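You operate a simulated robot arm through the tools that you are given. There is no shell and no other tool.

You run a simulated robot arm. Do the job below in one go: nothing can be reset, and whatever is moved stays where it is left.

## Task
Pour the water and the cup of detergent into the basin and lay the white shirt in.
Fine: jug and cup go back empty; other washing stays put. Set down upright: water jug, tall measuring cup.

Only the result counts: the job must be done as asked and must still hold three seconds after the hand-in. Knocking over, shifting, dropping, spilling or breaking anything else fails it. Flat cloth is picked up by pressing the open fingertips on it (5 to 10 N) and closing them slowly along it; thin cloth reads only 2 to 8 mm in the jaws.

## Robot
A 6-joint arm with a two-finger gripper, fixed in place. Base frame: the origin is at the foot of the arm, x ahead of it, y to its left, z up. Readings come in m, rad, newtons and seconds.
It reaches about 1.298 m from its shoulder. Its first joint turns from -2.601 to 2.601 rad. Payload 1.57 kg.
The TCP is the grasp point between the finger pads, 0.021 m short of the fingertips. In the tool frame z runs along the fingers and y along their closing line. Largest opening 0.07 m; the body of the gripper starts 0.05 m behind the TCP.
Orientation is that of the tool frame in the base frame, as a unit quaternion [x, y, z, w]. With the fingers straight down and closing along the base's y, the tool's x points along the base's -x, its y along +y and its z along -z.

## Interface
- The arm moves only by the tool send_rows. Its argument "commands" is one flat list of numbers, 7 for each row, row after row: the closure, from 0 (fully open) to 1 (shut), then the shift along the base's x, y, z in cm, then the turn, a rotation vector about the base's x, y, z in rad. In form: [claw, tx, ty, tz, ax, ay, az, claw, tx, ty, tz, ax, ay, az, ...]. A call has 1 to 20 rows; each row shifts and turns the commanded pose from where the row before left it. Each row takes 0.2 s and may step no farther than 0.05 m and 0.15 rad from the row before; otherwise, or with a gripper value out of range, the whole call is refused. A pose out of reach is approached as far as the arm can. The call stops where the force on the tool passes 40 N (or 10 N more than at its start, if that is more) or the arm is blocked; 0.2 s more then pass. Each finger halts on what it meets, pressing with about 25 N; the grip force reading is that of the motor and also rises with nothing between the fingers. The clock runs only during rows and for 0.2 s after the last one: add rows that do not move to give the fingers time. The reply holds the time, the measured pose of the TCP, the force on the tool along the base axes, the opening and the grip force, in the units named above and with some noise, with the torque about the TCP (base axes, N m) and any sound that the robot's microphone picked up.
- Cameras (640 x 400 px; columns grow to the right, rows downward): "scene" is fixed at [0.3992, 0.6502, 1.6904]; the picture's right is [-0.99, -0.12, 0.00], its down [-0.07, 0.59, -0.81] and it looks along [0.10, -0.80, -0.59] (base axes); focal length 312 px, centre (320, 200). "wrist" rides on the gripper at [0.079, 0.004, -0.081] in the tool frame; the picture's right is [-0.05, 1.00, 0.00], its down [-0.67, -0.04, -0.74] and it looks along [-0.74, -0.04, 0.67] (tool axes); focal length 256 px, centre (320, 200). There is no depth. A picture from a camera that has moved, and an enlarged one, comes with that camera's place and axes in the base frame and with its lens.
- capture(camera): a new picture of that camera. It takes no simulated time.
- lift_body(by): slides the trunk up (or, below 0, down) by that many m; the arm rides with it, the base frame stays. It gives what a move gives, with no picture.
- enlarge(camera, box): a new picture of the part [left, top, right, bottom] of that camera's present view, enlarged. It takes no simulated time.
- job_done(): hands the job in; it is judged then, once.

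Nothing tells you positions but the pictures and the camera data. Unless the task says otherwise, let go and move clear before handing in.

The tools are called after "Emit:" as a command line: name --argument value ..., lists and objects as JSON in quotes. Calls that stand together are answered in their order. send_rows: Moves the arm, as the interface text tells. Its arguments: {"type":"object","properties":{"commands":{"type":"array","items":{"type":"number"}}},"required":["commands"]} The other tools are called the same way: lift_body (by) slides the trunk up or down; capture (camera) takes a picture; enlarge (camera, box) takes an enlarged picture of a part of a camera's view; job_done () hands the job in.

At the start:

```text
time: 0.0
ee_pos: [0.3304, -0.5584, 1.2657]
tool_rot: [-0.001, 1.0, 0.0, 0.0]
force: [-0.6, -0.2, -0.4]
ft_torque: [-0.02, 0.01, 0.01]
finger_gap: 0.0703
finger_force: 0.1
trunk travel left (down, up): [-0.947, 0.023]
```

scene: 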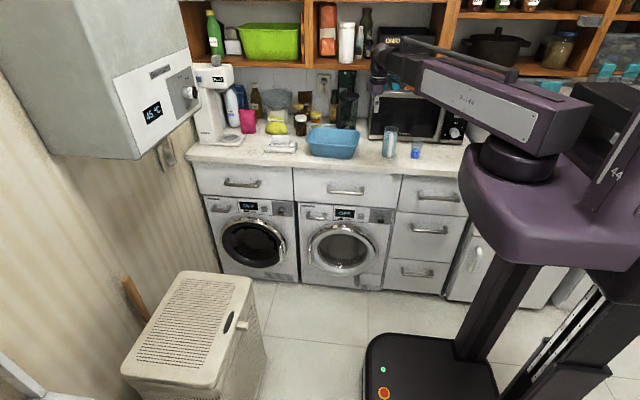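
wrist: 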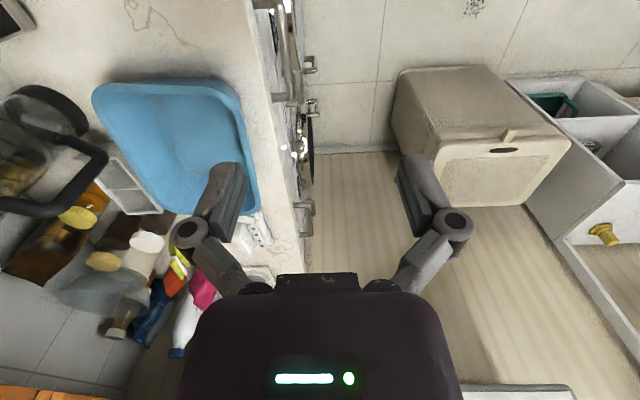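

I see a counter with a blue basin, a tall glass and a small blue cup, with washing machines beneath it and a laundry hamper on the floor. I'll enlarge the views to find the jug, the detergent cup and the shirt.

Emit:
enlarge --camera "scene" --box '[180, 50, 340, 170]'

Emit:
enlarge --camera "scene" --box '[320, 60, 480, 170]'

Emit:
enlarge --camera "scene" --box '[100, 250, 300, 400]'

Emit:
enlarge --camera "wrist" --box '[0, 0, 320, 400]'

Emit:
enlarge --camera "wrist" --box '[380, 40, 640, 300]'

```text
3.33 times, centred on (260, 110) of scene
camera zoom: at [0.3992, 0.6502, 1.6904], right [-0.99, -0.12, 0.0], down [-0.07, 0.59, -0.81], along [0.1, -0.8, -0.59], focal length 1041 px, centre (520, 500)
```

zoom: 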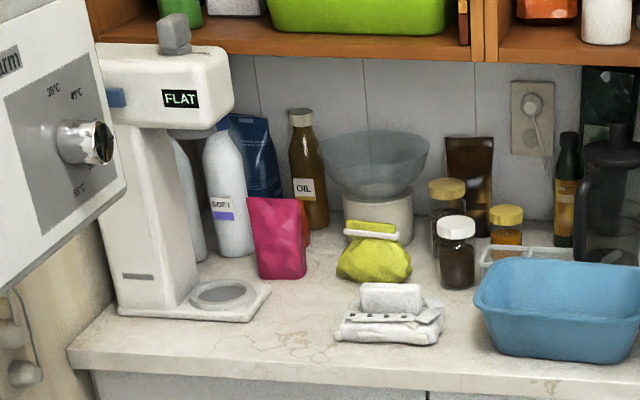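

```text
3.64 times, centred on (400, 115) of scene
camera zoom: at [0.3992, 0.6502, 1.6904], right [-0.99, -0.12, 0.0], down [-0.07, 0.59, -0.81], along [0.1, -0.8, -0.59], focal length 1136 px, centre (29, 509)
```

zoom: 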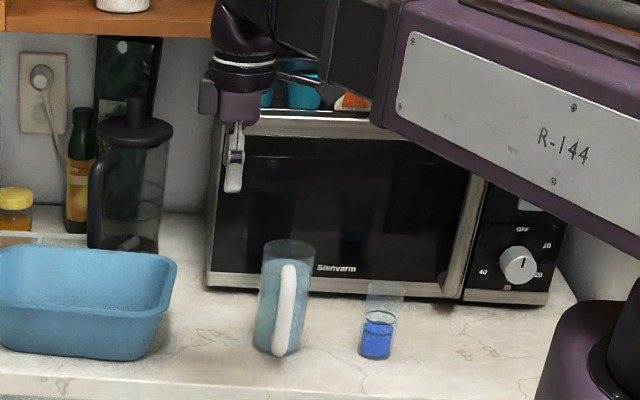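

```text
2.67 times, centred on (200, 325) of scene
camera zoom: at [0.3992, 0.6502, 1.6904], right [-0.99, -0.12, 0.0], down [-0.07, 0.59, -0.81], along [0.1, -0.8, -0.59], focal length 833 px, centre (640, -133)
```

zoom: 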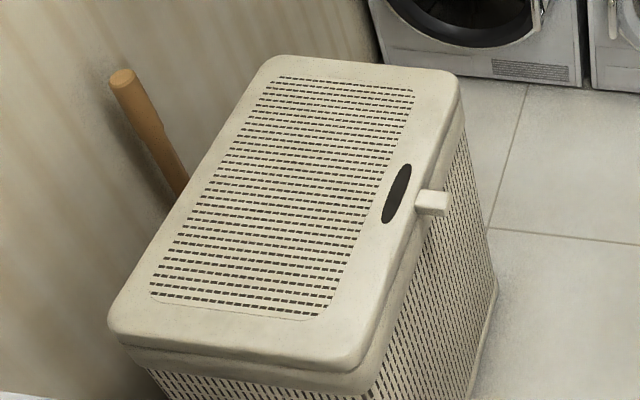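

```text
1.00 times, centred on (160, 200) of wrist (not enlarged: the box is as wide or as high as the picture)
camera zoom: at [0.2514, -0.5542, 1.3473], right [0.05, 1.0, 0.0], down [0.67, -0.04, 0.74], along [0.74, -0.04, -0.67], focal length 256 px, centre (480, 200)
```

zoom: 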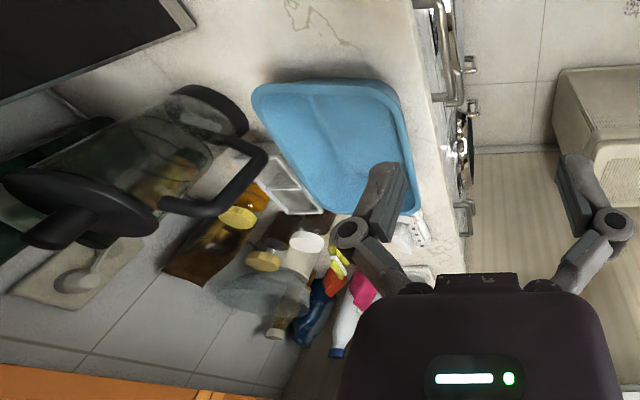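

```text
1.54 times, centred on (510, 170) of wrist
camera zoom: at [0.2514, -0.5542, 1.3473], right [0.05, 1.0, 0.0], down [0.67, -0.04, 0.74], along [0.74, -0.04, -0.67], focal length 394 px, centre (28, 246)
```

zoom: 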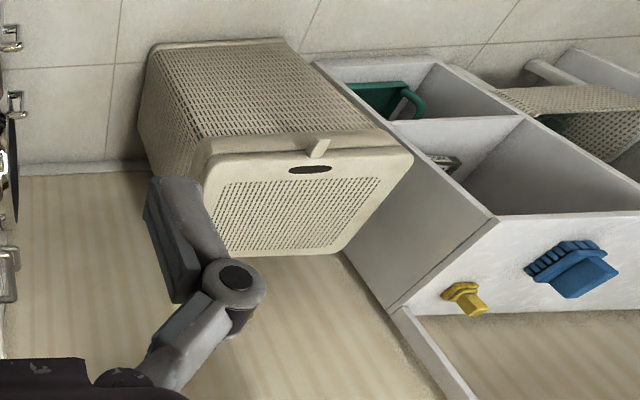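

The water jug with the white handle and the cup of blue detergent stand to the right of the basin. I haven't found the shirt yet, so I'll zoom in on the possible spots.

Emit:
enlarge --camera "scene" --box '[250, 125, 314, 165]'

Emit:
enlarge --camera "scene" --box '[200, 190, 400, 300]'

Emit:
enlarge --camera "scene" --box '[370, 115, 434, 165]'

Emit:
enlarge --camera "scene" --box '[0, 320, 140, 400]'

Emit:
enlarge --camera "wrist" --box '[500, 60, 640, 160]'

Emit:
enlarge --camera "scene" --box '[190, 0, 640, 100]'

Emit:
enlarge --camera "wrist" --box '[220, 190, 300, 290]'

```text
10.00 times, centred on (282, 145) of scene
camera zoom: at [0.3992, 0.6502, 1.6904], right [-0.99, -0.12, 0.0], down [-0.07, 0.59, -0.81], along [0.1, -0.8, -0.59], focal length 3124 px, centre (700, 750)
```

zoom: 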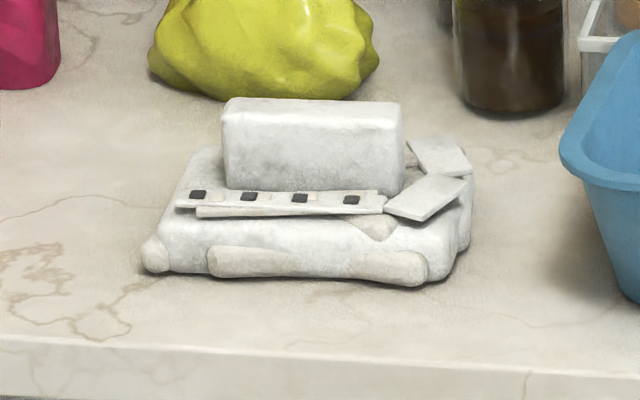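

```text
3.20 times, centred on (300, 245) of scene
camera zoom: at [0.3992, 0.6502, 1.6904], right [-0.99, -0.12, 0.0], down [-0.07, 0.59, -0.81], along [0.1, -0.8, -0.59], focal length 1000 px, centre (384, 56)
```

zoom: 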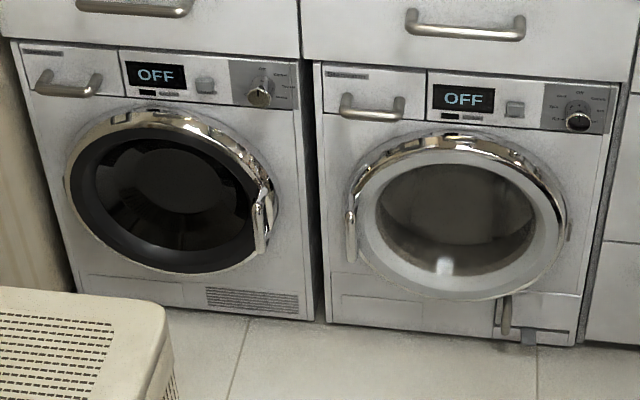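

```text
8.00 times, centred on (402, 140) of scene
camera zoom: at [0.3992, 0.6502, 1.6904], right [-0.99, -0.12, 0.0], down [-0.07, 0.59, -0.81], along [0.1, -0.8, -0.59], focal length 2499 px, centre (-336, 680)
```

zoom: 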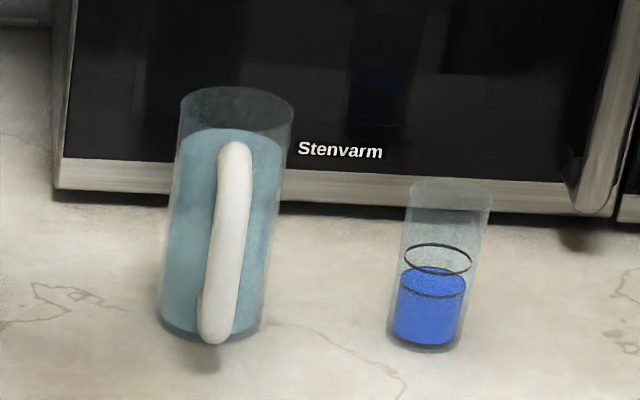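

```text
4.57 times, centred on (70, 360) of scene
camera zoom: at [0.3992, 0.6502, 1.6904], right [-0.99, -0.12, 0.0], down [-0.07, 0.59, -0.81], along [0.1, -0.8, -0.59], focal length 1428 px, centre (1463, -531)
```

zoom: 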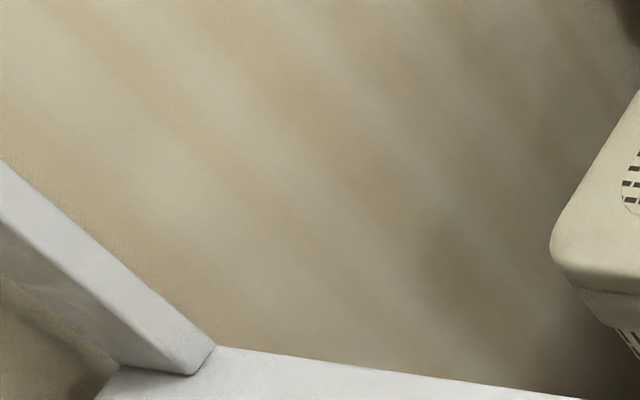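

```text
4.00 times, centred on (570, 110) of wrist
camera zoom: at [0.2514, -0.5542, 1.3473], right [0.05, 1.0, 0.0], down [0.67, -0.04, 0.74], along [0.74, -0.04, -0.67], focal length 1024 px, centre (-680, 560)
```

zoom: 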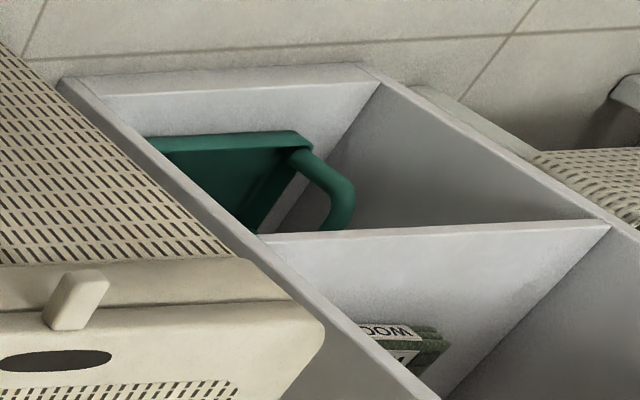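

```text
1.42 times, centred on (415, 50) of scene
camera zoom: at [0.3992, 0.6502, 1.6904], right [-0.99, -0.12, 0.0], down [-0.07, 0.59, -0.81], along [0.1, -0.8, -0.59], focal length 444 px, centre (185, 413)
```

zoom: 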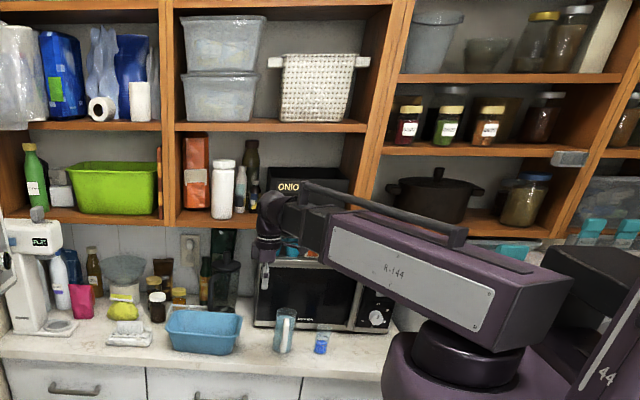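

```text
4.00 times, centred on (260, 240) of wrist
camera zoom: at [0.2514, -0.5542, 1.3473], right [0.05, 1.0, 0.0], down [0.67, -0.04, 0.74], along [0.74, -0.04, -0.67], focal length 1024 px, centre (560, 40)
```

zoom: 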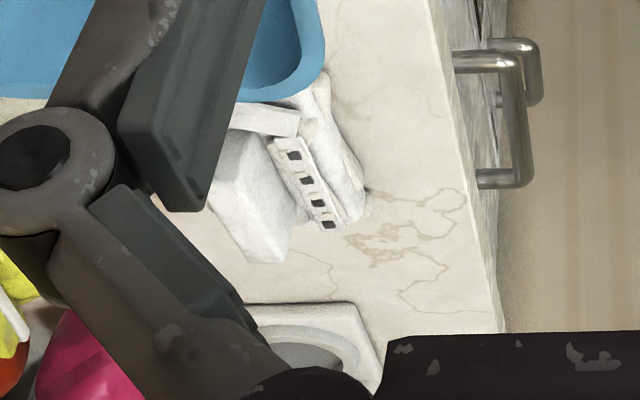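

The folded white bundle with a button placket and collar tabs at about (0.77, -0.75) looks like the shirt. The jug is near (0.23, -0.74) and the cup near (0.11, -0.74). I'll turn the hand level, facing the counter, for handle grasps and better views.

Emit:
send_rows --commands '[0, 0, 1, 0, -0.0864, 0.0864, 0.0864, 0, 0, 1, 0, -0.0864, 0.0864, 0.0864, 0, 0, 1, 0, -0.0864, 0.0864, 0.0864, 0, 0, 1, 0, -0.0864, 0.0864, 0.0864, 0, 0, 1, 0, -0.0864, 0.0864, 0.0864, 0, 0, 1, 0, -0.0864, 0.0864, 0.0864, 0, 0, 1, 0, -0.0864, 0.0864, 0.0864, 0, 0, 1, 0, -0.0864, 0.0864, 0.0864, 0, 0, 1, 0, -0.0864, 0.0864, 0.0864, 0, 0, 1, 0, -0.0864, 0.0864, 0.0864, 0, 0, 1, 0, -0.0864, 0.0864, 0.0864, 0, 0, 1, 0, -0.0864, 0.0864, 0.0864, 0, 0, 1, 0, -0.0864, 0.0864, 0.0864, 0, 0, 1, 0, -0.0864, 0.0864, 0.0864]'

Emit:
capture --camera "wrist"

Emit:
capture --camera "scene"

```text
time: 3.0
ee_pos: [0.4232, -0.4999, 1.4519]
tool_rot: [0.501, -0.499, 0.5, 0.5]
force: [0.6, -0.8, -0.5]
ft_torque: [0.0, 0.02, 0.01]
finger_gap: 0.0702
finger_force: 0.0
out of reach, approached as far as the arm can: row 2, 3, 4, 5, 6, 7, 8, 9, 10, 11, 12, 13, 14
trunk travel left (down, up): [-0.947, 0.023]
```

```text
taken
camera wrist: at [0.4195, -0.4191, 1.5316], right [-1.0, 0.0, -0.05], down [0.03, 0.74, -0.67], along [0.04, -0.67, -0.74], focal length 256 px, centre (320, 200)
```

wrist: 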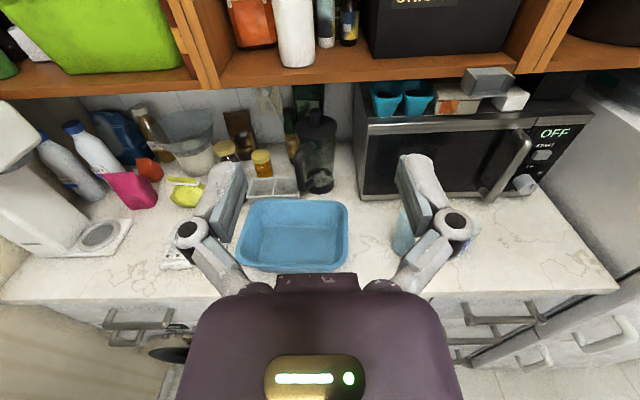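

```text
taken
```

scene: 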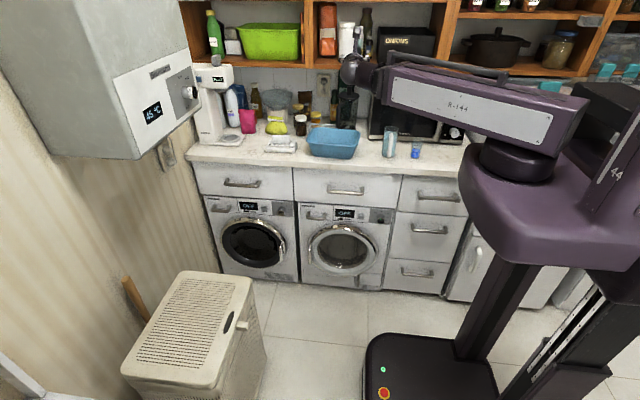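

The arm was too high for that pose, so it stopped short, but the orientation is right. I'll lower the trunk so the level hand is at counter height.

Emit:
lift_body --by -0.2

Emit:
capture --camera "wrist"

Emit:
capture --camera "scene"

```text
time: 5.2
ee_pos: [0.4232, -0.4995, 1.2516]
tool_rot: [-0.5, 0.501, -0.499, -0.5]
force: [0.5, 0.8, 0.4]
ft_torque: [0.03, -0.01, 0.03]
finger_gap: 0.0699
finger_force: 0.0
trunk travel left (down, up): [-0.747, 0.223]
```

```text
taken
camera wrist: at [0.4192, -0.4192, 1.3315], right [-1.0, 0.0, -0.05], down [0.04, 0.75, -0.66], along [0.04, -0.67, -0.74], focal length 256 px, centre (320, 200)
```

wrist: 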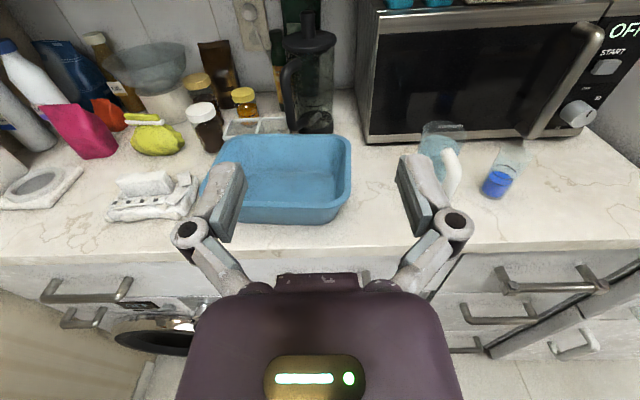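

```text
taken
```

scene: 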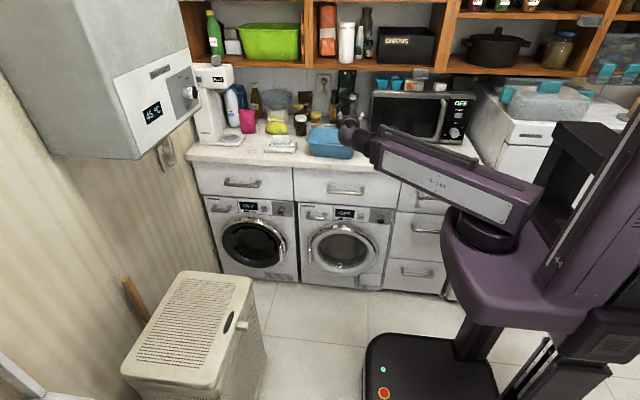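

The view is clear now. Comparing two heights puts the basin rim at z≈1.0, x 0.38–0.65 and y -0.69 to -0.885. I'll enlarge the jug, cup and shirt to place them.

Emit:
enlarge --camera "wrist" --box '[380, 100, 540, 220]'

Emit:
enlarge --camera "wrist" --box '[90, 150, 230, 240]'

Emit:
enlarge --camera "wrist" --box '[200, 110, 380, 240]'

```text
3.33 times, centred on (460, 160) of wrist
camera zoom: at [0.4192, -0.4192, 1.3315], right [-1.0, 0.0, -0.05], down [0.04, 0.75, -0.66], along [0.04, -0.67, -0.74], focal length 853 px, centre (-147, 333)
```

zoom: 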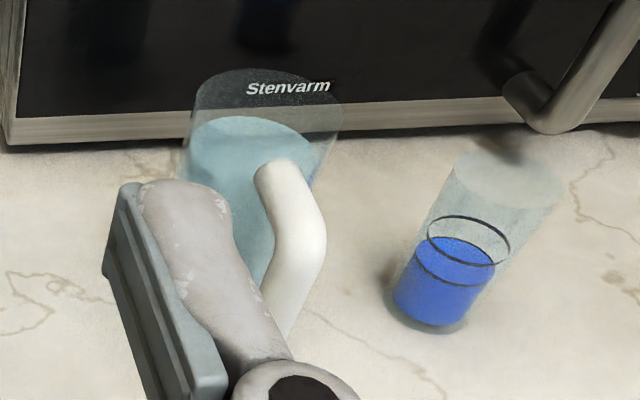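

```text
4.44 times, centred on (160, 195) of wrist
camera zoom: at [0.4192, -0.4192, 1.3315], right [-1.0, 0.0, -0.05], down [0.04, 0.75, -0.66], along [0.04, -0.67, -0.74], focal length 1138 px, centre (1031, 222)
```

zoom: 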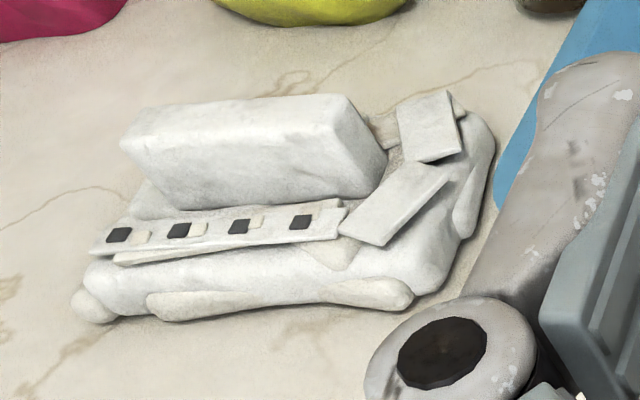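

```text
3.08 times, centred on (290, 175) of wrist
camera zoom: at [0.4192, -0.4192, 1.3315], right [-1.0, 0.0, -0.05], down [0.04, 0.75, -0.66], along [0.04, -0.67, -0.74], focal length 788 px, centre (412, 277)
```

zoom: 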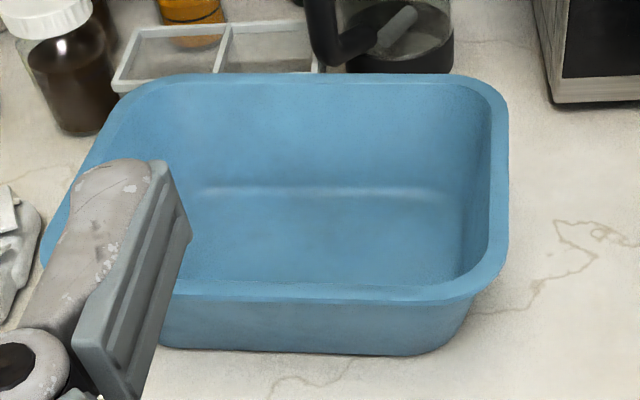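

My estimates: counter z≈0.95, basin centre about (0.51, -0.76) with its rim at 1.03, and the jug handle about (0.235, -0.71, 1.03) facing me. The shirt bundle has a ridge I can pinch. I'll move in front of the jug handle first.

Emit:
send_rows --commands '[0, -3.15, -1.33, -1.7, 0, 0, 0, 0, -3.15, -1.33, -1.7, 0, 0, 0, 0, -3.15, -1.33, -1.7, 0, 0, 0, 0, -3.15, -1.33, -1.7, 0, 0, 0, 0, -3.15, -1.33, -1.7, 0, 0, 0, 0, -3.15, -1.33, -1.7, 0, 0, 0, 0, 0, 0, 0, 0, 0, 0]'

Emit:
capture --camera "wrist"

Emit:
capture --camera "scene"

```text
time: 6.8
ee_pos: [0.2668, -0.6216, 1.2512]
tool_rot: [0.501, -0.501, 0.499, 0.499]
force: [0.6, 0.7, 0.2]
ft_torque: [-0.01, -0.01, -0.01]
finger_gap: 0.0697
finger_force: 0.1
out of reach, approached as far as the arm can: row 1, 2, 3, 4, 5, 6
trunk travel left (down, up): [-0.747, 0.223]
```

```text
taken
camera wrist: at [0.2641, -0.5419, 1.3312], right [-1.0, 0.0, -0.05], down [0.04, 0.75, -0.66], along [0.04, -0.66, -0.75], focal length 256 px, centre (320, 200)
```

wrist: 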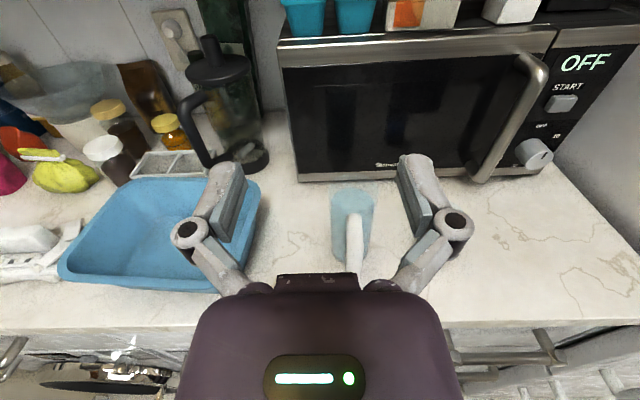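

```text
taken
```

scene: 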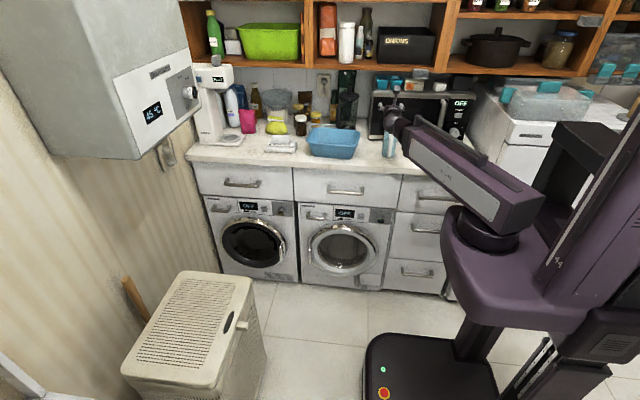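

The hand stays at a fixed height relative to the trunk when level, so the trunk has to set the height. I'll lower it to bring the fingers to handle level, staying in front of the jug.

Emit:
lift_body --by -0.12

Emit:
send_rows --commands '[0, -1.0, 0.5, 0, 0, 0, 0, 0, -1.0, 0.5, 0, 0, 0, 0, 0, -1.2, 0.5, 0, 0, 0, 0, 0, 0, 0, 0, 0, 0, 0]'

Emit:
capture --camera "wrist"

Emit:
capture --camera "scene"

```text
time: 8.3
ee_pos: [0.2689, -0.6224, 1.1311]
tool_rot: [0.501, -0.501, 0.499, 0.499]
force: [-0.5, 0.7, -0.4]
ft_torque: [-0.01, -0.01, -0.03]
finger_gap: 0.0696
finger_force: 0.1
trunk travel left (down, up): [-0.627, 0.343]
```

```text
time: 9.3
ee_pos: [0.2467, -0.6325, 1.1303]
tool_rot: [-0.501, 0.501, -0.499, -0.499]
force: [0.5, -0.2, 0.6]
ft_torque: [-0.03, 0.0, -0.02]
finger_gap: 0.0699
finger_force: 0.1
out of reach, approached as far as the arm can: row 1, 2, 3
trunk travel left (down, up): [-0.627, 0.343]
```

```text
taken
camera wrist: at [0.2438, -0.5514, 1.2112], right [-1.0, 0.0, -0.05], down [0.04, 0.75, -0.66], along [0.04, -0.66, -0.75], focal length 256 px, centre (320, 200)
```

wrist: 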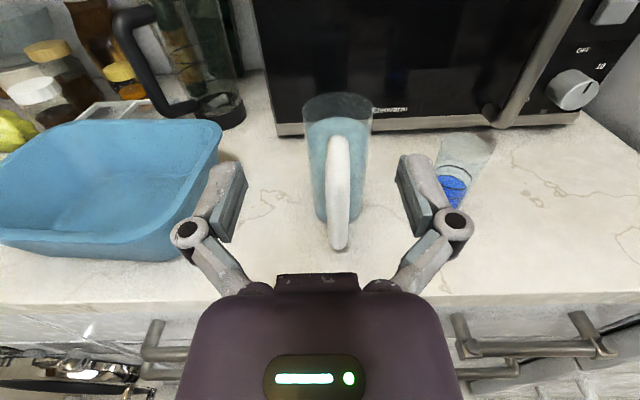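

```text
taken
```

scene: 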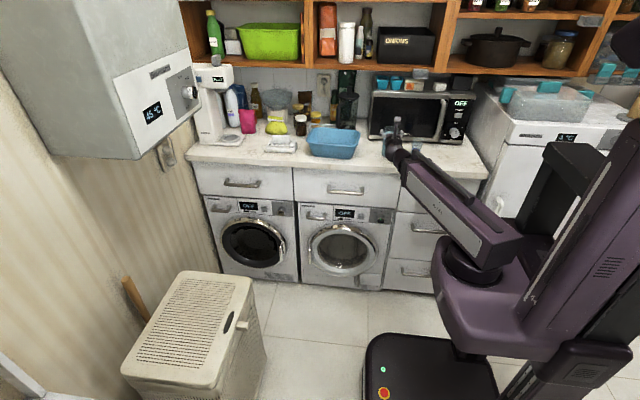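

The level hand is at its inner reach limit here, but moving outward toward the jug is fine. I'll go down to handle height.

Emit:
lift_body --by -0.1

Emit:
send_rows --commands '[0, -0.5, -0.7, 0, 0, 0, 0, 0, -0.5, -0.7, 0, 0, 0, 0, 0, 0, 0, 0, 0, 0, 0]'

Emit:
capture --camera "wrist"

Emit:
enlarge --camera "scene" --box '[350, 110, 450, 180]'

```text
time: 10.6
ee_pos: [0.2476, -0.6311, 1.0318]
tool_rot: [-0.501, 0.501, -0.499, -0.499]
force: [-0.3, 0.6, -0.7]
ft_torque: [0.03, 0.01, -0.01]
finger_gap: 0.0698
finger_force: 0.1
trunk travel left (down, up): [-0.527, 0.443]
```

```text
time: 11.4
ee_pos: [0.2372, -0.6469, 1.0307]
tool_rot: [-0.5, 0.502, -0.498, -0.5]
force: [-0.7, 0.8, 1.0]
ft_torque: [0.01, 0.0, -0.03]
finger_gap: 0.0703
finger_force: 0.0
trunk travel left (down, up): [-0.527, 0.443]
```

```text
taken
camera wrist: at [0.2337, -0.5658, 1.1113], right [-1.0, 0.0, -0.05], down [0.04, 0.75, -0.66], along [0.04, -0.67, -0.75], focal length 256 px, centre (320, 200)
```

wrist: 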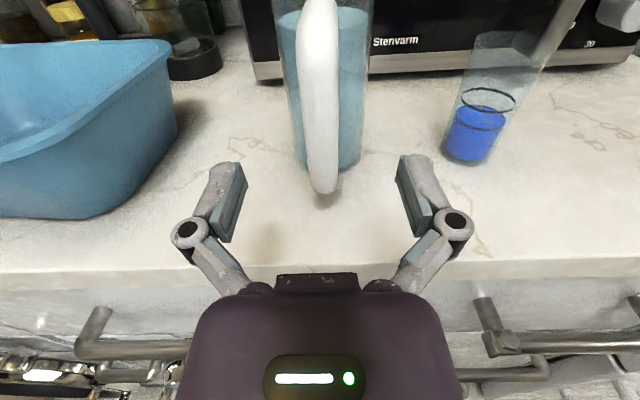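

```text
5.71 times, centred on (400, 145) of scene
camera zoom: at [0.3992, 0.6502, 1.6904], right [-0.99, -0.12, 0.0], down [-0.07, 0.59, -0.81], along [0.1, -0.8, -0.59], focal length 1785 px, centre (-137, 514)
```

zoom: 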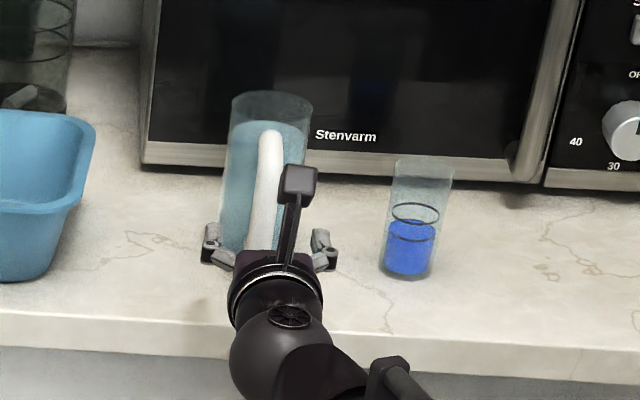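

The handle is centred between the fingers at x≈0.237. I'll move forward about 6 cm and close on it.

Emit:
send_rows --commands '[0, 0, -1.5, 0, 0, 0, 0, 0, 0, -1.5, 0, 0, 0, 0, 0, 0, -1.5, 0, 0, 0, 0, 0, 0, -1.5, 0, 0, 0, 0, 0, 0, 0, 0, 0, 0, 0]'

Emit:
capture --camera "wrist"

Emit:
enlarge --camera "scene" --box '[350, 110, 450, 180]'

```text
time: 12.6
ee_pos: [0.2376, -0.7055, 1.0322]
tool_rot: [0.501, -0.5, 0.499, 0.499]
force: [-0.1, 0.7, 0.6]
ft_torque: [-0.01, 0.03, -0.02]
finger_gap: 0.0702
finger_force: 0.1
trunk travel left (down, up): [-0.527, 0.443]
```

```text
taken
camera wrist: at [0.2345, -0.6254, 1.1113], right [-1.0, 0.0, -0.05], down [0.04, 0.75, -0.66], along [0.04, -0.67, -0.75], focal length 256 px, centre (320, 200)
```

wrist: 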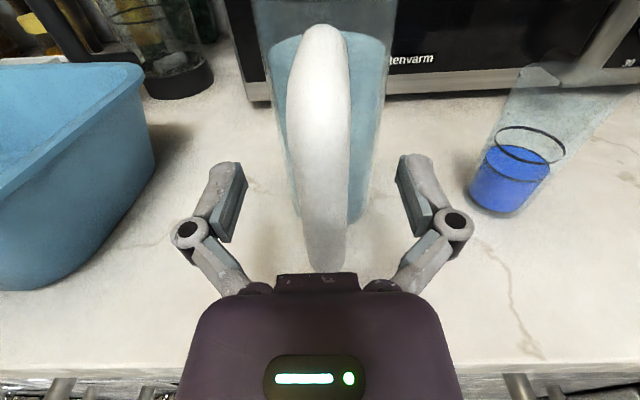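

```text
5.71 times, centred on (400, 145) of scene
camera zoom: at [0.3992, 0.6502, 1.6904], right [-0.99, -0.12, 0.0], down [-0.07, 0.59, -0.81], along [0.1, -0.8, -0.59], focal length 1785 px, centre (-137, 514)
```

zoom: 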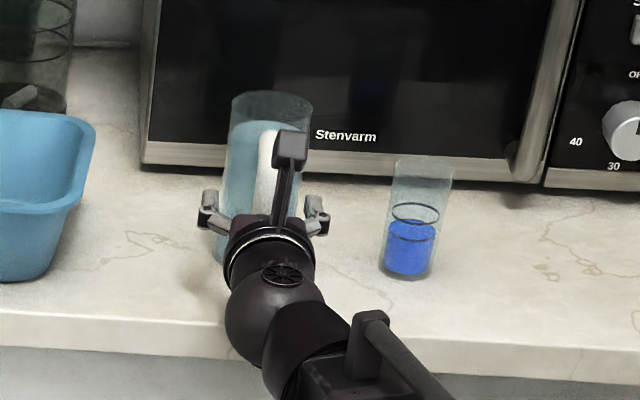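

The handle is between the pads. I'll close the gripper.

Emit:
send_rows --commands '[0.3, 0, 0, 0, 0, 0, 0, 0.6, 0, 0, 0, 0, 0, 0, 1, 0, 0, 0, 0, 0, 0, 1, 0, 0, 0, 0, 0, 0, 1, 0, 0, 0, 0, 0, 0, 1, 0, 0, 0, 0, 0, 0]'

Emit:
capture --camera "wrist"

```text
time: 14.0
ee_pos: [0.239, -0.7061, 1.0319]
tool_rot: [-0.5, 0.501, -0.499, -0.5]
force: [0.3, -3.2, 2.8]
ft_torque: [-0.22, -0.02, 0.02]
finger_gap: 0.0187
finger_force: 25.2
trunk travel left (down, up): [-0.527, 0.443]
```

```text
taken
camera wrist: at [0.2346, -0.6253, 1.1114], right [-1.0, 0.0, -0.05], down [0.04, 0.75, -0.66], along [0.04, -0.67, -0.75], focal length 256 px, centre (320, 200)
```

wrist: 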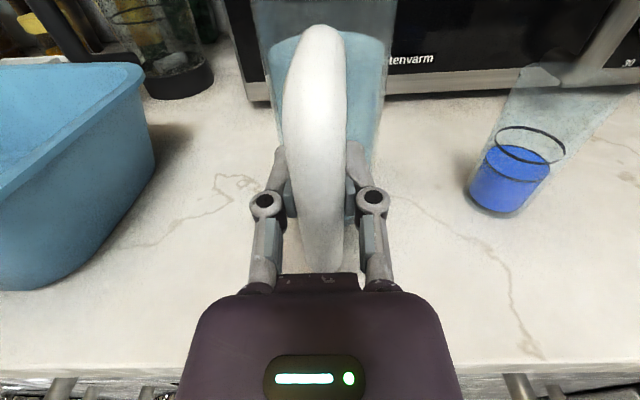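

The handle is gripped with a gap of 18.7 mm. I'll lift a little and check that it holds.

Emit:
lift_body --by 0.03

Emit:
capture --camera "wrist"

Emit:
enlarge --camera "scene" --box '[350, 110, 450, 180]'

```text
time: 14.8
ee_pos: [0.2398, -0.7052, 1.0608]
tool_rot: [-0.501, 0.501, -0.499, -0.499]
force: [-0.2, -0.4, -3.8]
ft_torque: [0.22, -0.04, 0.01]
finger_gap: 0.02
finger_force: 25.3
trunk travel left (down, up): [-0.557, 0.413]
```

```text
taken
camera wrist: at [0.2348, -0.6256, 1.1411], right [-1.0, 0.0, -0.05], down [0.04, 0.75, -0.66], along [0.04, -0.67, -0.75], focal length 256 px, centre (320, 200)
```

wrist: 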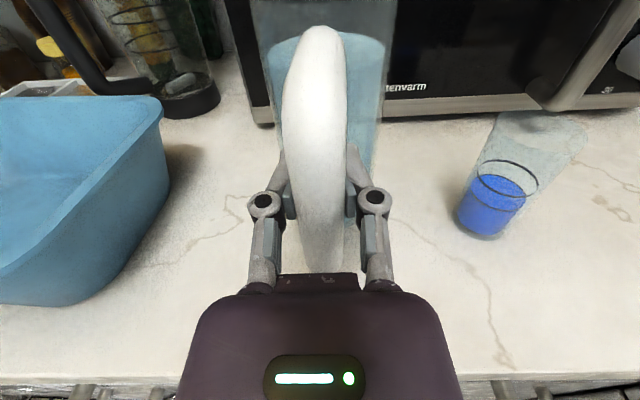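

```text
5.71 times, centred on (400, 145) of scene
camera zoom: at [0.3992, 0.6502, 1.6904], right [-0.99, -0.12, 0.0], down [-0.07, 0.59, -0.81], along [0.1, -0.8, -0.59], focal length 1785 px, centre (-137, 514)
```

zoom: 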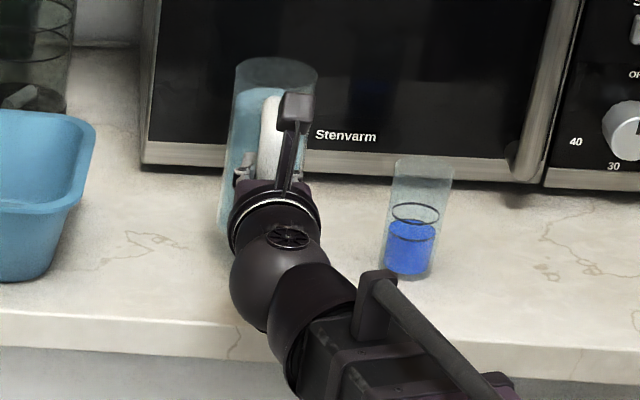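

The jug holds upright at about 0.4 kg. I'll raise it above the basin rim and carry it over to the basin.

Emit:
lift_body --by 0.085

Emit:
send_rows --commands '[1, 1, 0, 0, 0, 0, 0, 1, 2, 0, 0, 0, 0, 0, 1, 2, 0, 0, 0, 0, 0, 1, 2, 0, 0, 0, 0, 0, 1, 2, 0, 0, 0, 0, 0, 1, 2, 0, 0, 0, 0, 0, 1, 2, 0, 0, 0, 0, 0, 1, 2, 0, 0, 0, 0, 0, 1, 2, 0, 0, 0, 0, 0, 1, 2, 0, 0, 0, 0, 0, 1, 1.5, 0, 0, 0, 0, 0, 1, 0.5, 0, 0, 0, 0, 0, 1, 0, 0, 0, 0, 0, 0]'

Emit:
capture --camera "wrist"

Emit:
capture --camera "scene"

```text
time: 16.0
ee_pos: [0.2379, -0.7064, 1.1455]
tool_rot: [-0.5, 0.501, -0.499, -0.5]
force: [-0.1, 0.0, -4.8]
ft_torque: [0.26, -0.08, 0.01]
finger_gap: 0.0216
finger_force: 25.6
trunk travel left (down, up): [-0.642, 0.328]
```

```text
time: 18.8
ee_pos: [0.4487, -0.7071, 1.1461]
tool_rot: [0.501, -0.5, 0.499, 0.499]
force: [0.5, 0.3, -4.7]
ft_torque: [0.2, 0.0, -0.01]
finger_gap: 0.0109
finger_force: 25.0
trunk travel left (down, up): [-0.642, 0.328]
```

```text
taken
camera wrist: at [0.4441, -0.6257, 1.2261], right [-1.0, 0.0, -0.05], down [0.04, 0.75, -0.66], along [0.04, -0.67, -0.75], focal length 256 px, centre (320, 200)
```

wrist: 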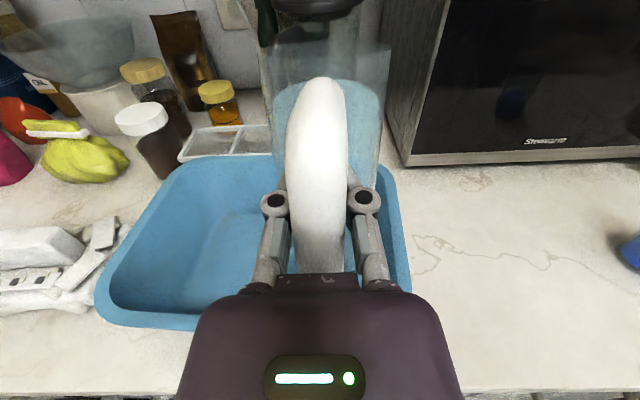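

```text
taken
```

scene: 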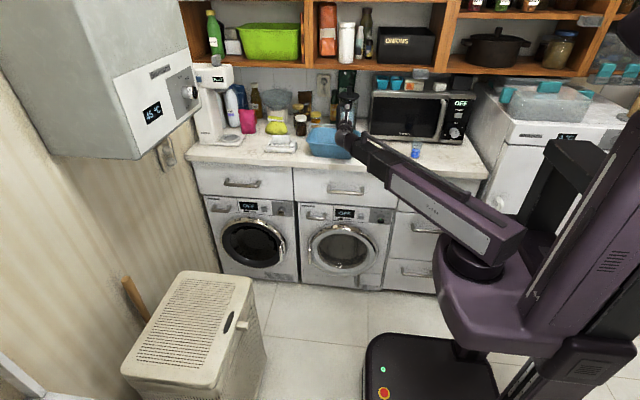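

The gap reading dropped and the handle looks shifted in the fingers, so I'll check for slip before tilting.

Emit:
enlarge --camera "scene" --box '[300, 85, 400, 165]'

Emit:
enlarge --camera "wrist" --box '[220, 0, 420, 300]'

```text
5.00 times, centred on (350, 125) of scene
camera zoom: at [0.3992, 0.6502, 1.6904], right [-0.99, -0.12, 0.0], down [-0.07, 0.59, -0.81], along [0.1, -0.8, -0.59], focal length 1562 px, centre (170, 575)
```

zoom: 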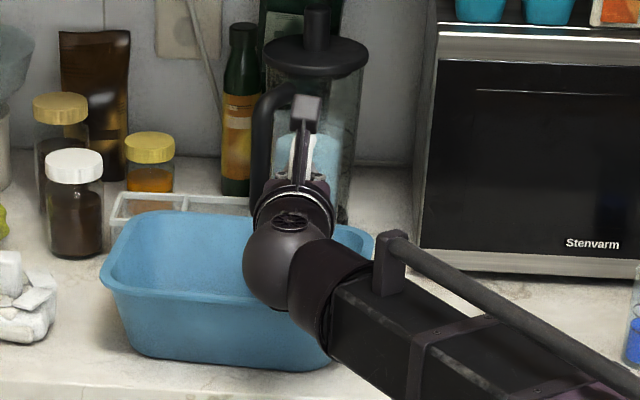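

```text
1.33 times, centred on (320, 150) of wrist
camera zoom: at [0.4441, -0.6257, 1.2261], right [-1.0, 0.0, -0.05], down [0.04, 0.75, -0.66], along [0.04, -0.67, -0.75], focal length 341 px, centre (320, 267)
```

zoom: 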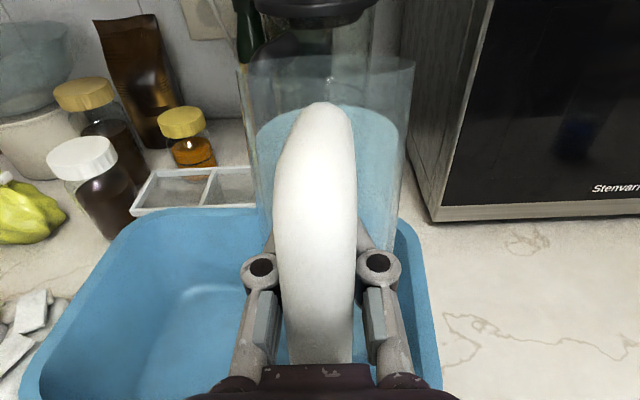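

The jug has sagged about 0.5 rad in the pads, with its mouth leaning away from me. Pitching the hand downward is the stable way to pour from this grip, because the weight then hangs under the handle. I'll raise it a little and pull it back so the mouth is over the basin centre.

Emit:
lift_body --by 0.04

Emit:
send_rows --commands '[1, 0.5, 0.8, 0, 0, 0, 0, 1, 1, 1, 0, 0, 0, 0, 1, 1, 1, 0, 0, 0, 0, 1, 0.5, 0.8, 0, 0, 0, 0, 1, 0, 0, 0, 0, 0, 0]'

Emit:
capture --camera "wrist"

Emit:
enlarge --camera "scene" --box '[290, 75, 400, 165]'

```text
time: 19.6
ee_pos: [0.4487, -0.7063, 1.1854]
tool_rot: [-0.5, 0.501, -0.499, -0.5]
force: [0.7, 0.9, -3.3]
ft_torque: [0.16, -0.02, -0.01]
finger_gap: 0.0111
finger_force: 25.3
trunk travel left (down, up): [-0.682, 0.288]
```

```text
time: 20.8
ee_pos: [0.4786, -0.6715, 1.187]
tool_rot: [-0.501, 0.501, -0.498, -0.499]
force: [-0.1, -0.3, -4.3]
ft_torque: [0.17, -0.03, 0.0]
finger_gap: 0.011
finger_force: 25.2
trunk travel left (down, up): [-0.682, 0.288]
```

```text
taken
camera wrist: at [0.475, -0.5907, 1.2661], right [-1.0, 0.0, -0.05], down [0.04, 0.75, -0.66], along [0.04, -0.66, -0.75], focal length 256 px, centre (320, 200)
```

wrist: 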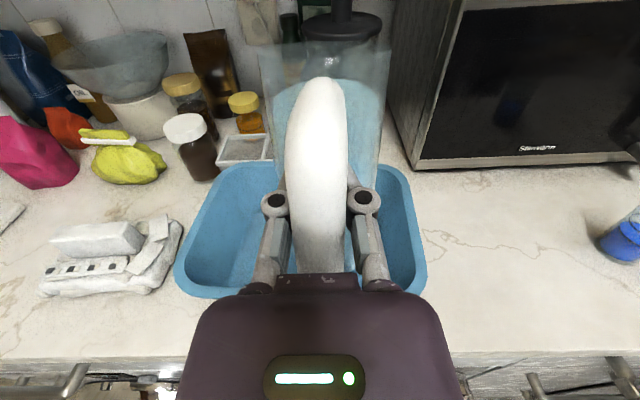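

```text
4.44 times, centred on (345, 120) of scene
camera zoom: at [0.3992, 0.6502, 1.6904], right [-0.99, -0.12, 0.0], down [-0.07, 0.59, -0.81], along [0.1, -0.8, -0.59], focal length 1388 px, centre (209, 556)
```

zoom: 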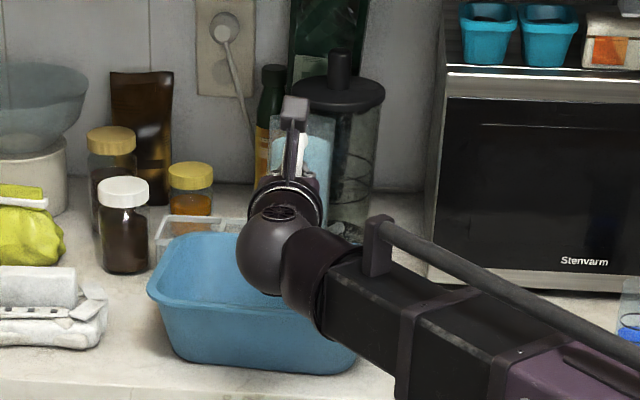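

The grip looks steady now; the jug seems to have slid down until the pads caught higher on the handle. I'll pitch the hand down in small steps, raising the trunk to keep the handle height, and watch the jug.

Emit:
lift_body --by 0.055

Emit:
send_rows --commands '[1, 0, 0, -1.4, 0.075, 0, 0, 1, 0, 0, -1.38, 0.075, 0, 0, 1, 0, 0, 0, 0, 0, 0]'

Emit:
capture --camera "wrist"

Emit:
enlarge --camera "scene" --box '[290, 75, 400, 165]'

```text
time: 21.8
ee_pos: [0.48, -0.6709, 1.2406]
tool_rot: [-0.5, 0.501, -0.498, -0.5]
force: [0.0, -0.3, -4.4]
ft_torque: [0.16, -0.01, -0.03]
finger_gap: 0.0104
finger_force: 24.8
trunk travel left (down, up): [-0.737, 0.233]
```

```text
time: 22.6
ee_pos: [0.4782, -0.6709, 1.2135]
tool_rot: [0.538, -0.537, 0.459, 0.46]
force: [0.7, 0.0, -3.9]
ft_torque: [0.13, -0.03, -0.03]
finger_gap: 0.0106
finger_force: 25.6
trunk travel left (down, up): [-0.737, 0.233]
```

```text
taken
camera wrist: at [0.4748, -0.6037, 1.3043], right [-1.0, 0.01, -0.05], down [0.04, 0.84, -0.54], along [0.04, -0.54, -0.84], focal length 256 px, centre (320, 200)
```

wrist: 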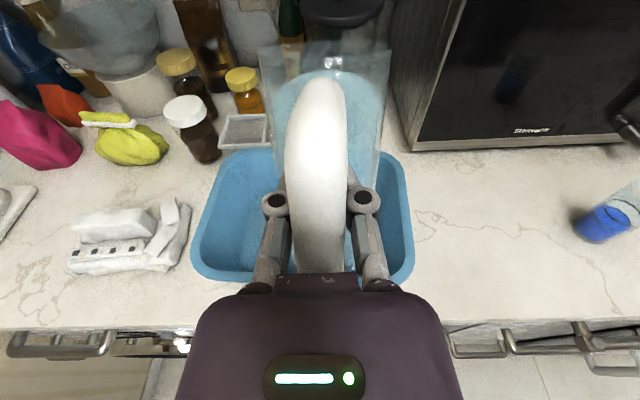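

```text
4.44 times, centred on (345, 120) of scene
camera zoom: at [0.3992, 0.6502, 1.6904], right [-0.99, -0.12, 0.0], down [-0.07, 0.59, -0.81], along [0.1, -0.8, -0.59], focal length 1388 px, centre (209, 556)
```

zoom: 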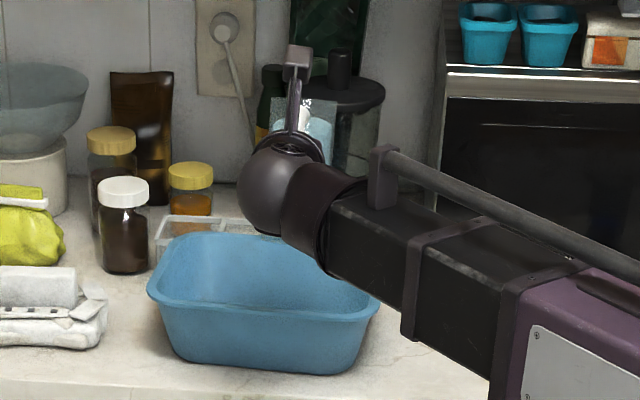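

White flecks have appeared at the jug's far lip, so water may already be close to pouring. I'll zoom in.

Emit:
enlarge --camera "wrist" --box '[240, 20, 420, 140]'

Emit:
enlarge --camera "scene" --box '[320, 85, 368, 115]'

```text
3.33 times, centred on (330, 80) of wrist
camera zoom: at [0.4748, -0.6037, 1.3043], right [-1.0, 0.01, -0.05], down [0.04, 0.84, -0.54], along [0.04, -0.54, -0.84], focal length 853 px, centre (287, 600)
```

zoom: 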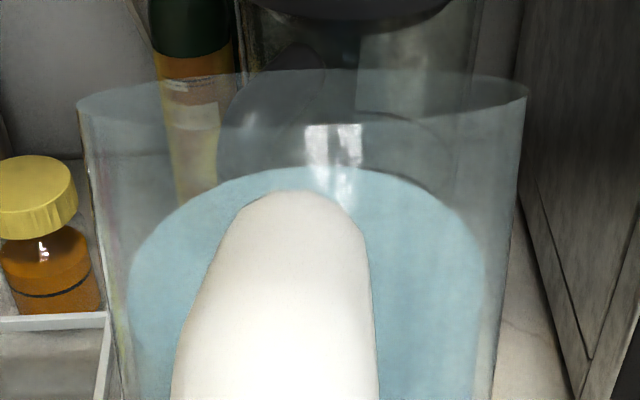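

```text
13.33 times, centred on (344, 100) of scene
camera zoom: at [0.3992, 0.6502, 1.6904], right [-0.99, -0.12, 0.0], down [-0.07, 0.59, -0.81], along [0.1, -0.8, -0.59], focal length 4165 px, centre (0, 1533)
```

zoom: 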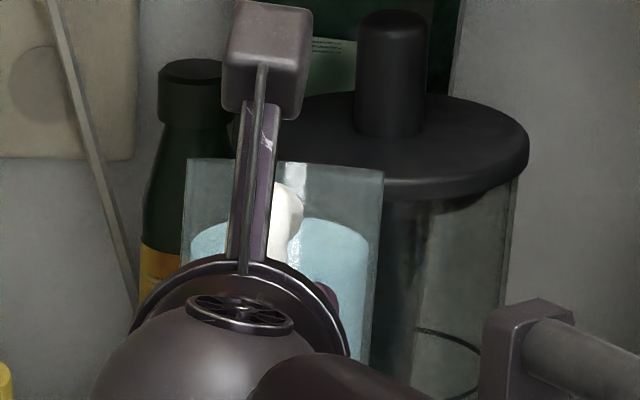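

That was only a reflection; the jug is tilted about 0.3 rad in total and isn't pouring yet. I'll keep tilting and bring the handle back so the lip stays over the basin centre.

Emit:
lift_body --by 0.035

Emit:
send_rows --commands '[1, 0, 0.6, -1.35, 0.075, 0, 0, 1, 0, 0.6, -1.33, 0.075, 0, 0, 1, 0, 0.6, -1.32, 0.075, 0, 0, 1, 0, 0.6, -1.3, 0.075, 0, 0, 1, 0, 0, 0, 0, 0, 0]'

Emit:
capture --camera "wrist"

Emit:
enlarge --camera "scene" --box '[290, 75, 400, 165]'

```text
time: 23.3
ee_pos: [0.479, -0.6727, 1.2487]
tool_rot: [-0.537, 0.537, -0.46, -0.46]
force: [0.5, -1.0, -3.9]
ft_torque: [0.1, -0.01, -0.01]
finger_gap: 0.0104
finger_force: 25.5
trunk travel left (down, up): [-0.772, 0.198]
```

```text
time: 24.5
ee_pos: [0.4794, -0.6465, 1.195]
tool_rot: [0.601, -0.6, 0.374, 0.373]
force: [-0.1, 0.2, -3.3]
ft_torque: [0.02, -0.03, 0.02]
finger_gap: 0.0099
finger_force: 25.6
trunk travel left (down, up): [-0.772, 0.198]
```

```text
taken
camera wrist: at [0.4747, -0.6087, 1.3022], right [-1.0, 0.02, -0.05], down [0.04, 0.96, -0.27], along [0.04, -0.27, -0.96], focal length 256 px, centre (320, 200)
```

wrist: 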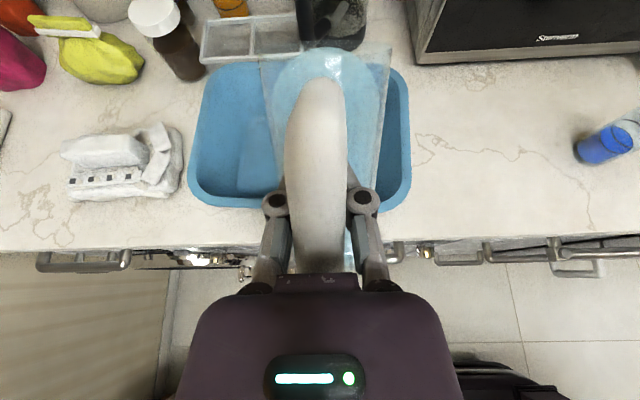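

```text
4.44 times, centred on (345, 120) of scene
camera zoom: at [0.3992, 0.6502, 1.6904], right [-0.99, -0.12, 0.0], down [-0.07, 0.59, -0.81], along [0.1, -0.8, -0.59], focal length 1388 px, centre (209, 556)
```

zoom: 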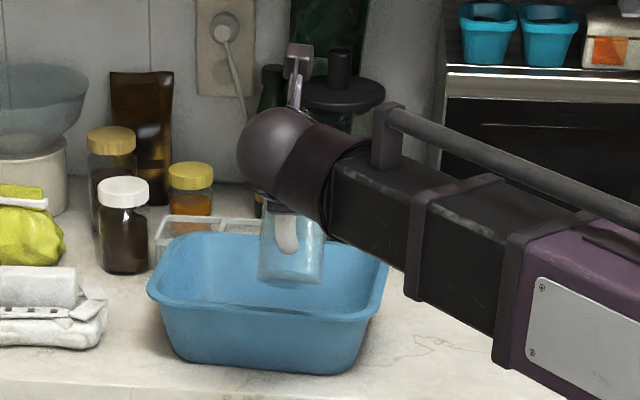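

Water is reaching the lip and the jug hangs stably over the basin. I'll continue the pour slowly.

Emit:
lift_body --by 0.035

Emit:
send_rows --commands '[1, 0, 0, -1.2, 0.075, 0, 0, 1, 0, 0, -1.17, 0.075, 0, 0, 1, 0, 0, 0, 0, 0, 0, 1, 0, 0, -1.12, 0.075, 0, 0, 1, 0, 0, -1.07, 0.075, 0, 0, 1, 0, 0, 0, 0, 0, 0]'

Emit:
capture --camera "wrist"

Emit:
enlarge --camera "scene" --box '[290, 75, 400, 165]'

```text
time: 25.3
ee_pos: [0.4789, -0.6454, 1.2307]
tool_rot: [0.6, -0.599, 0.375, 0.375]
force: [0.1, -0.2, -3.9]
ft_torque: [0.07, 0.0, 0.01]
finger_gap: 0.0103
finger_force: 24.6
trunk travel left (down, up): [-0.807, 0.163]
```

```text
time: 26.7
ee_pos: [0.4793, -0.6467, 1.1846]
tool_rot: [-0.648, 0.65, -0.28, -0.282]
force: [0.1, -1.1, -3.5]
ft_torque: [0.0, -0.03, -0.02]
finger_gap: 0.0099
finger_force: 24.7
trunk travel left (down, up): [-0.807, 0.163]
```

```text
taken
camera wrist: at [0.4744, -0.6421, 1.2981], right [-1.0, 0.04, -0.04], down [0.04, 1.0, 0.02], along [0.04, 0.02, -1.0], focal length 256 px, centre (320, 200)
```

wrist: 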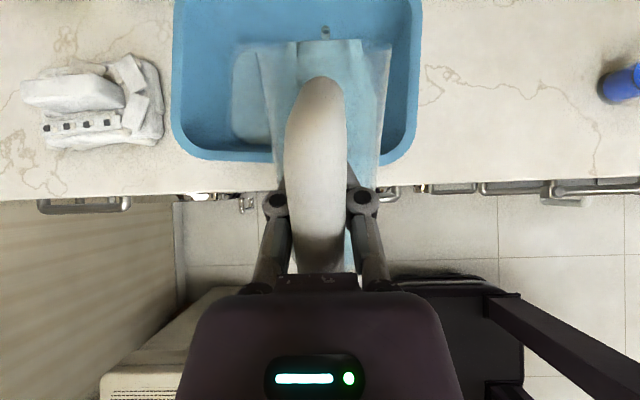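

```text
4.44 times, centred on (345, 120) of scene
camera zoom: at [0.3992, 0.6502, 1.6904], right [-0.99, -0.12, 0.0], down [-0.07, 0.59, -0.81], along [0.1, -0.8, -0.59], focal length 1388 px, centre (209, 556)
```

zoom: 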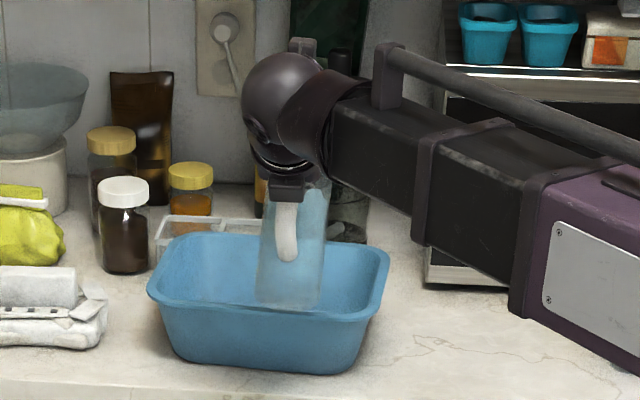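

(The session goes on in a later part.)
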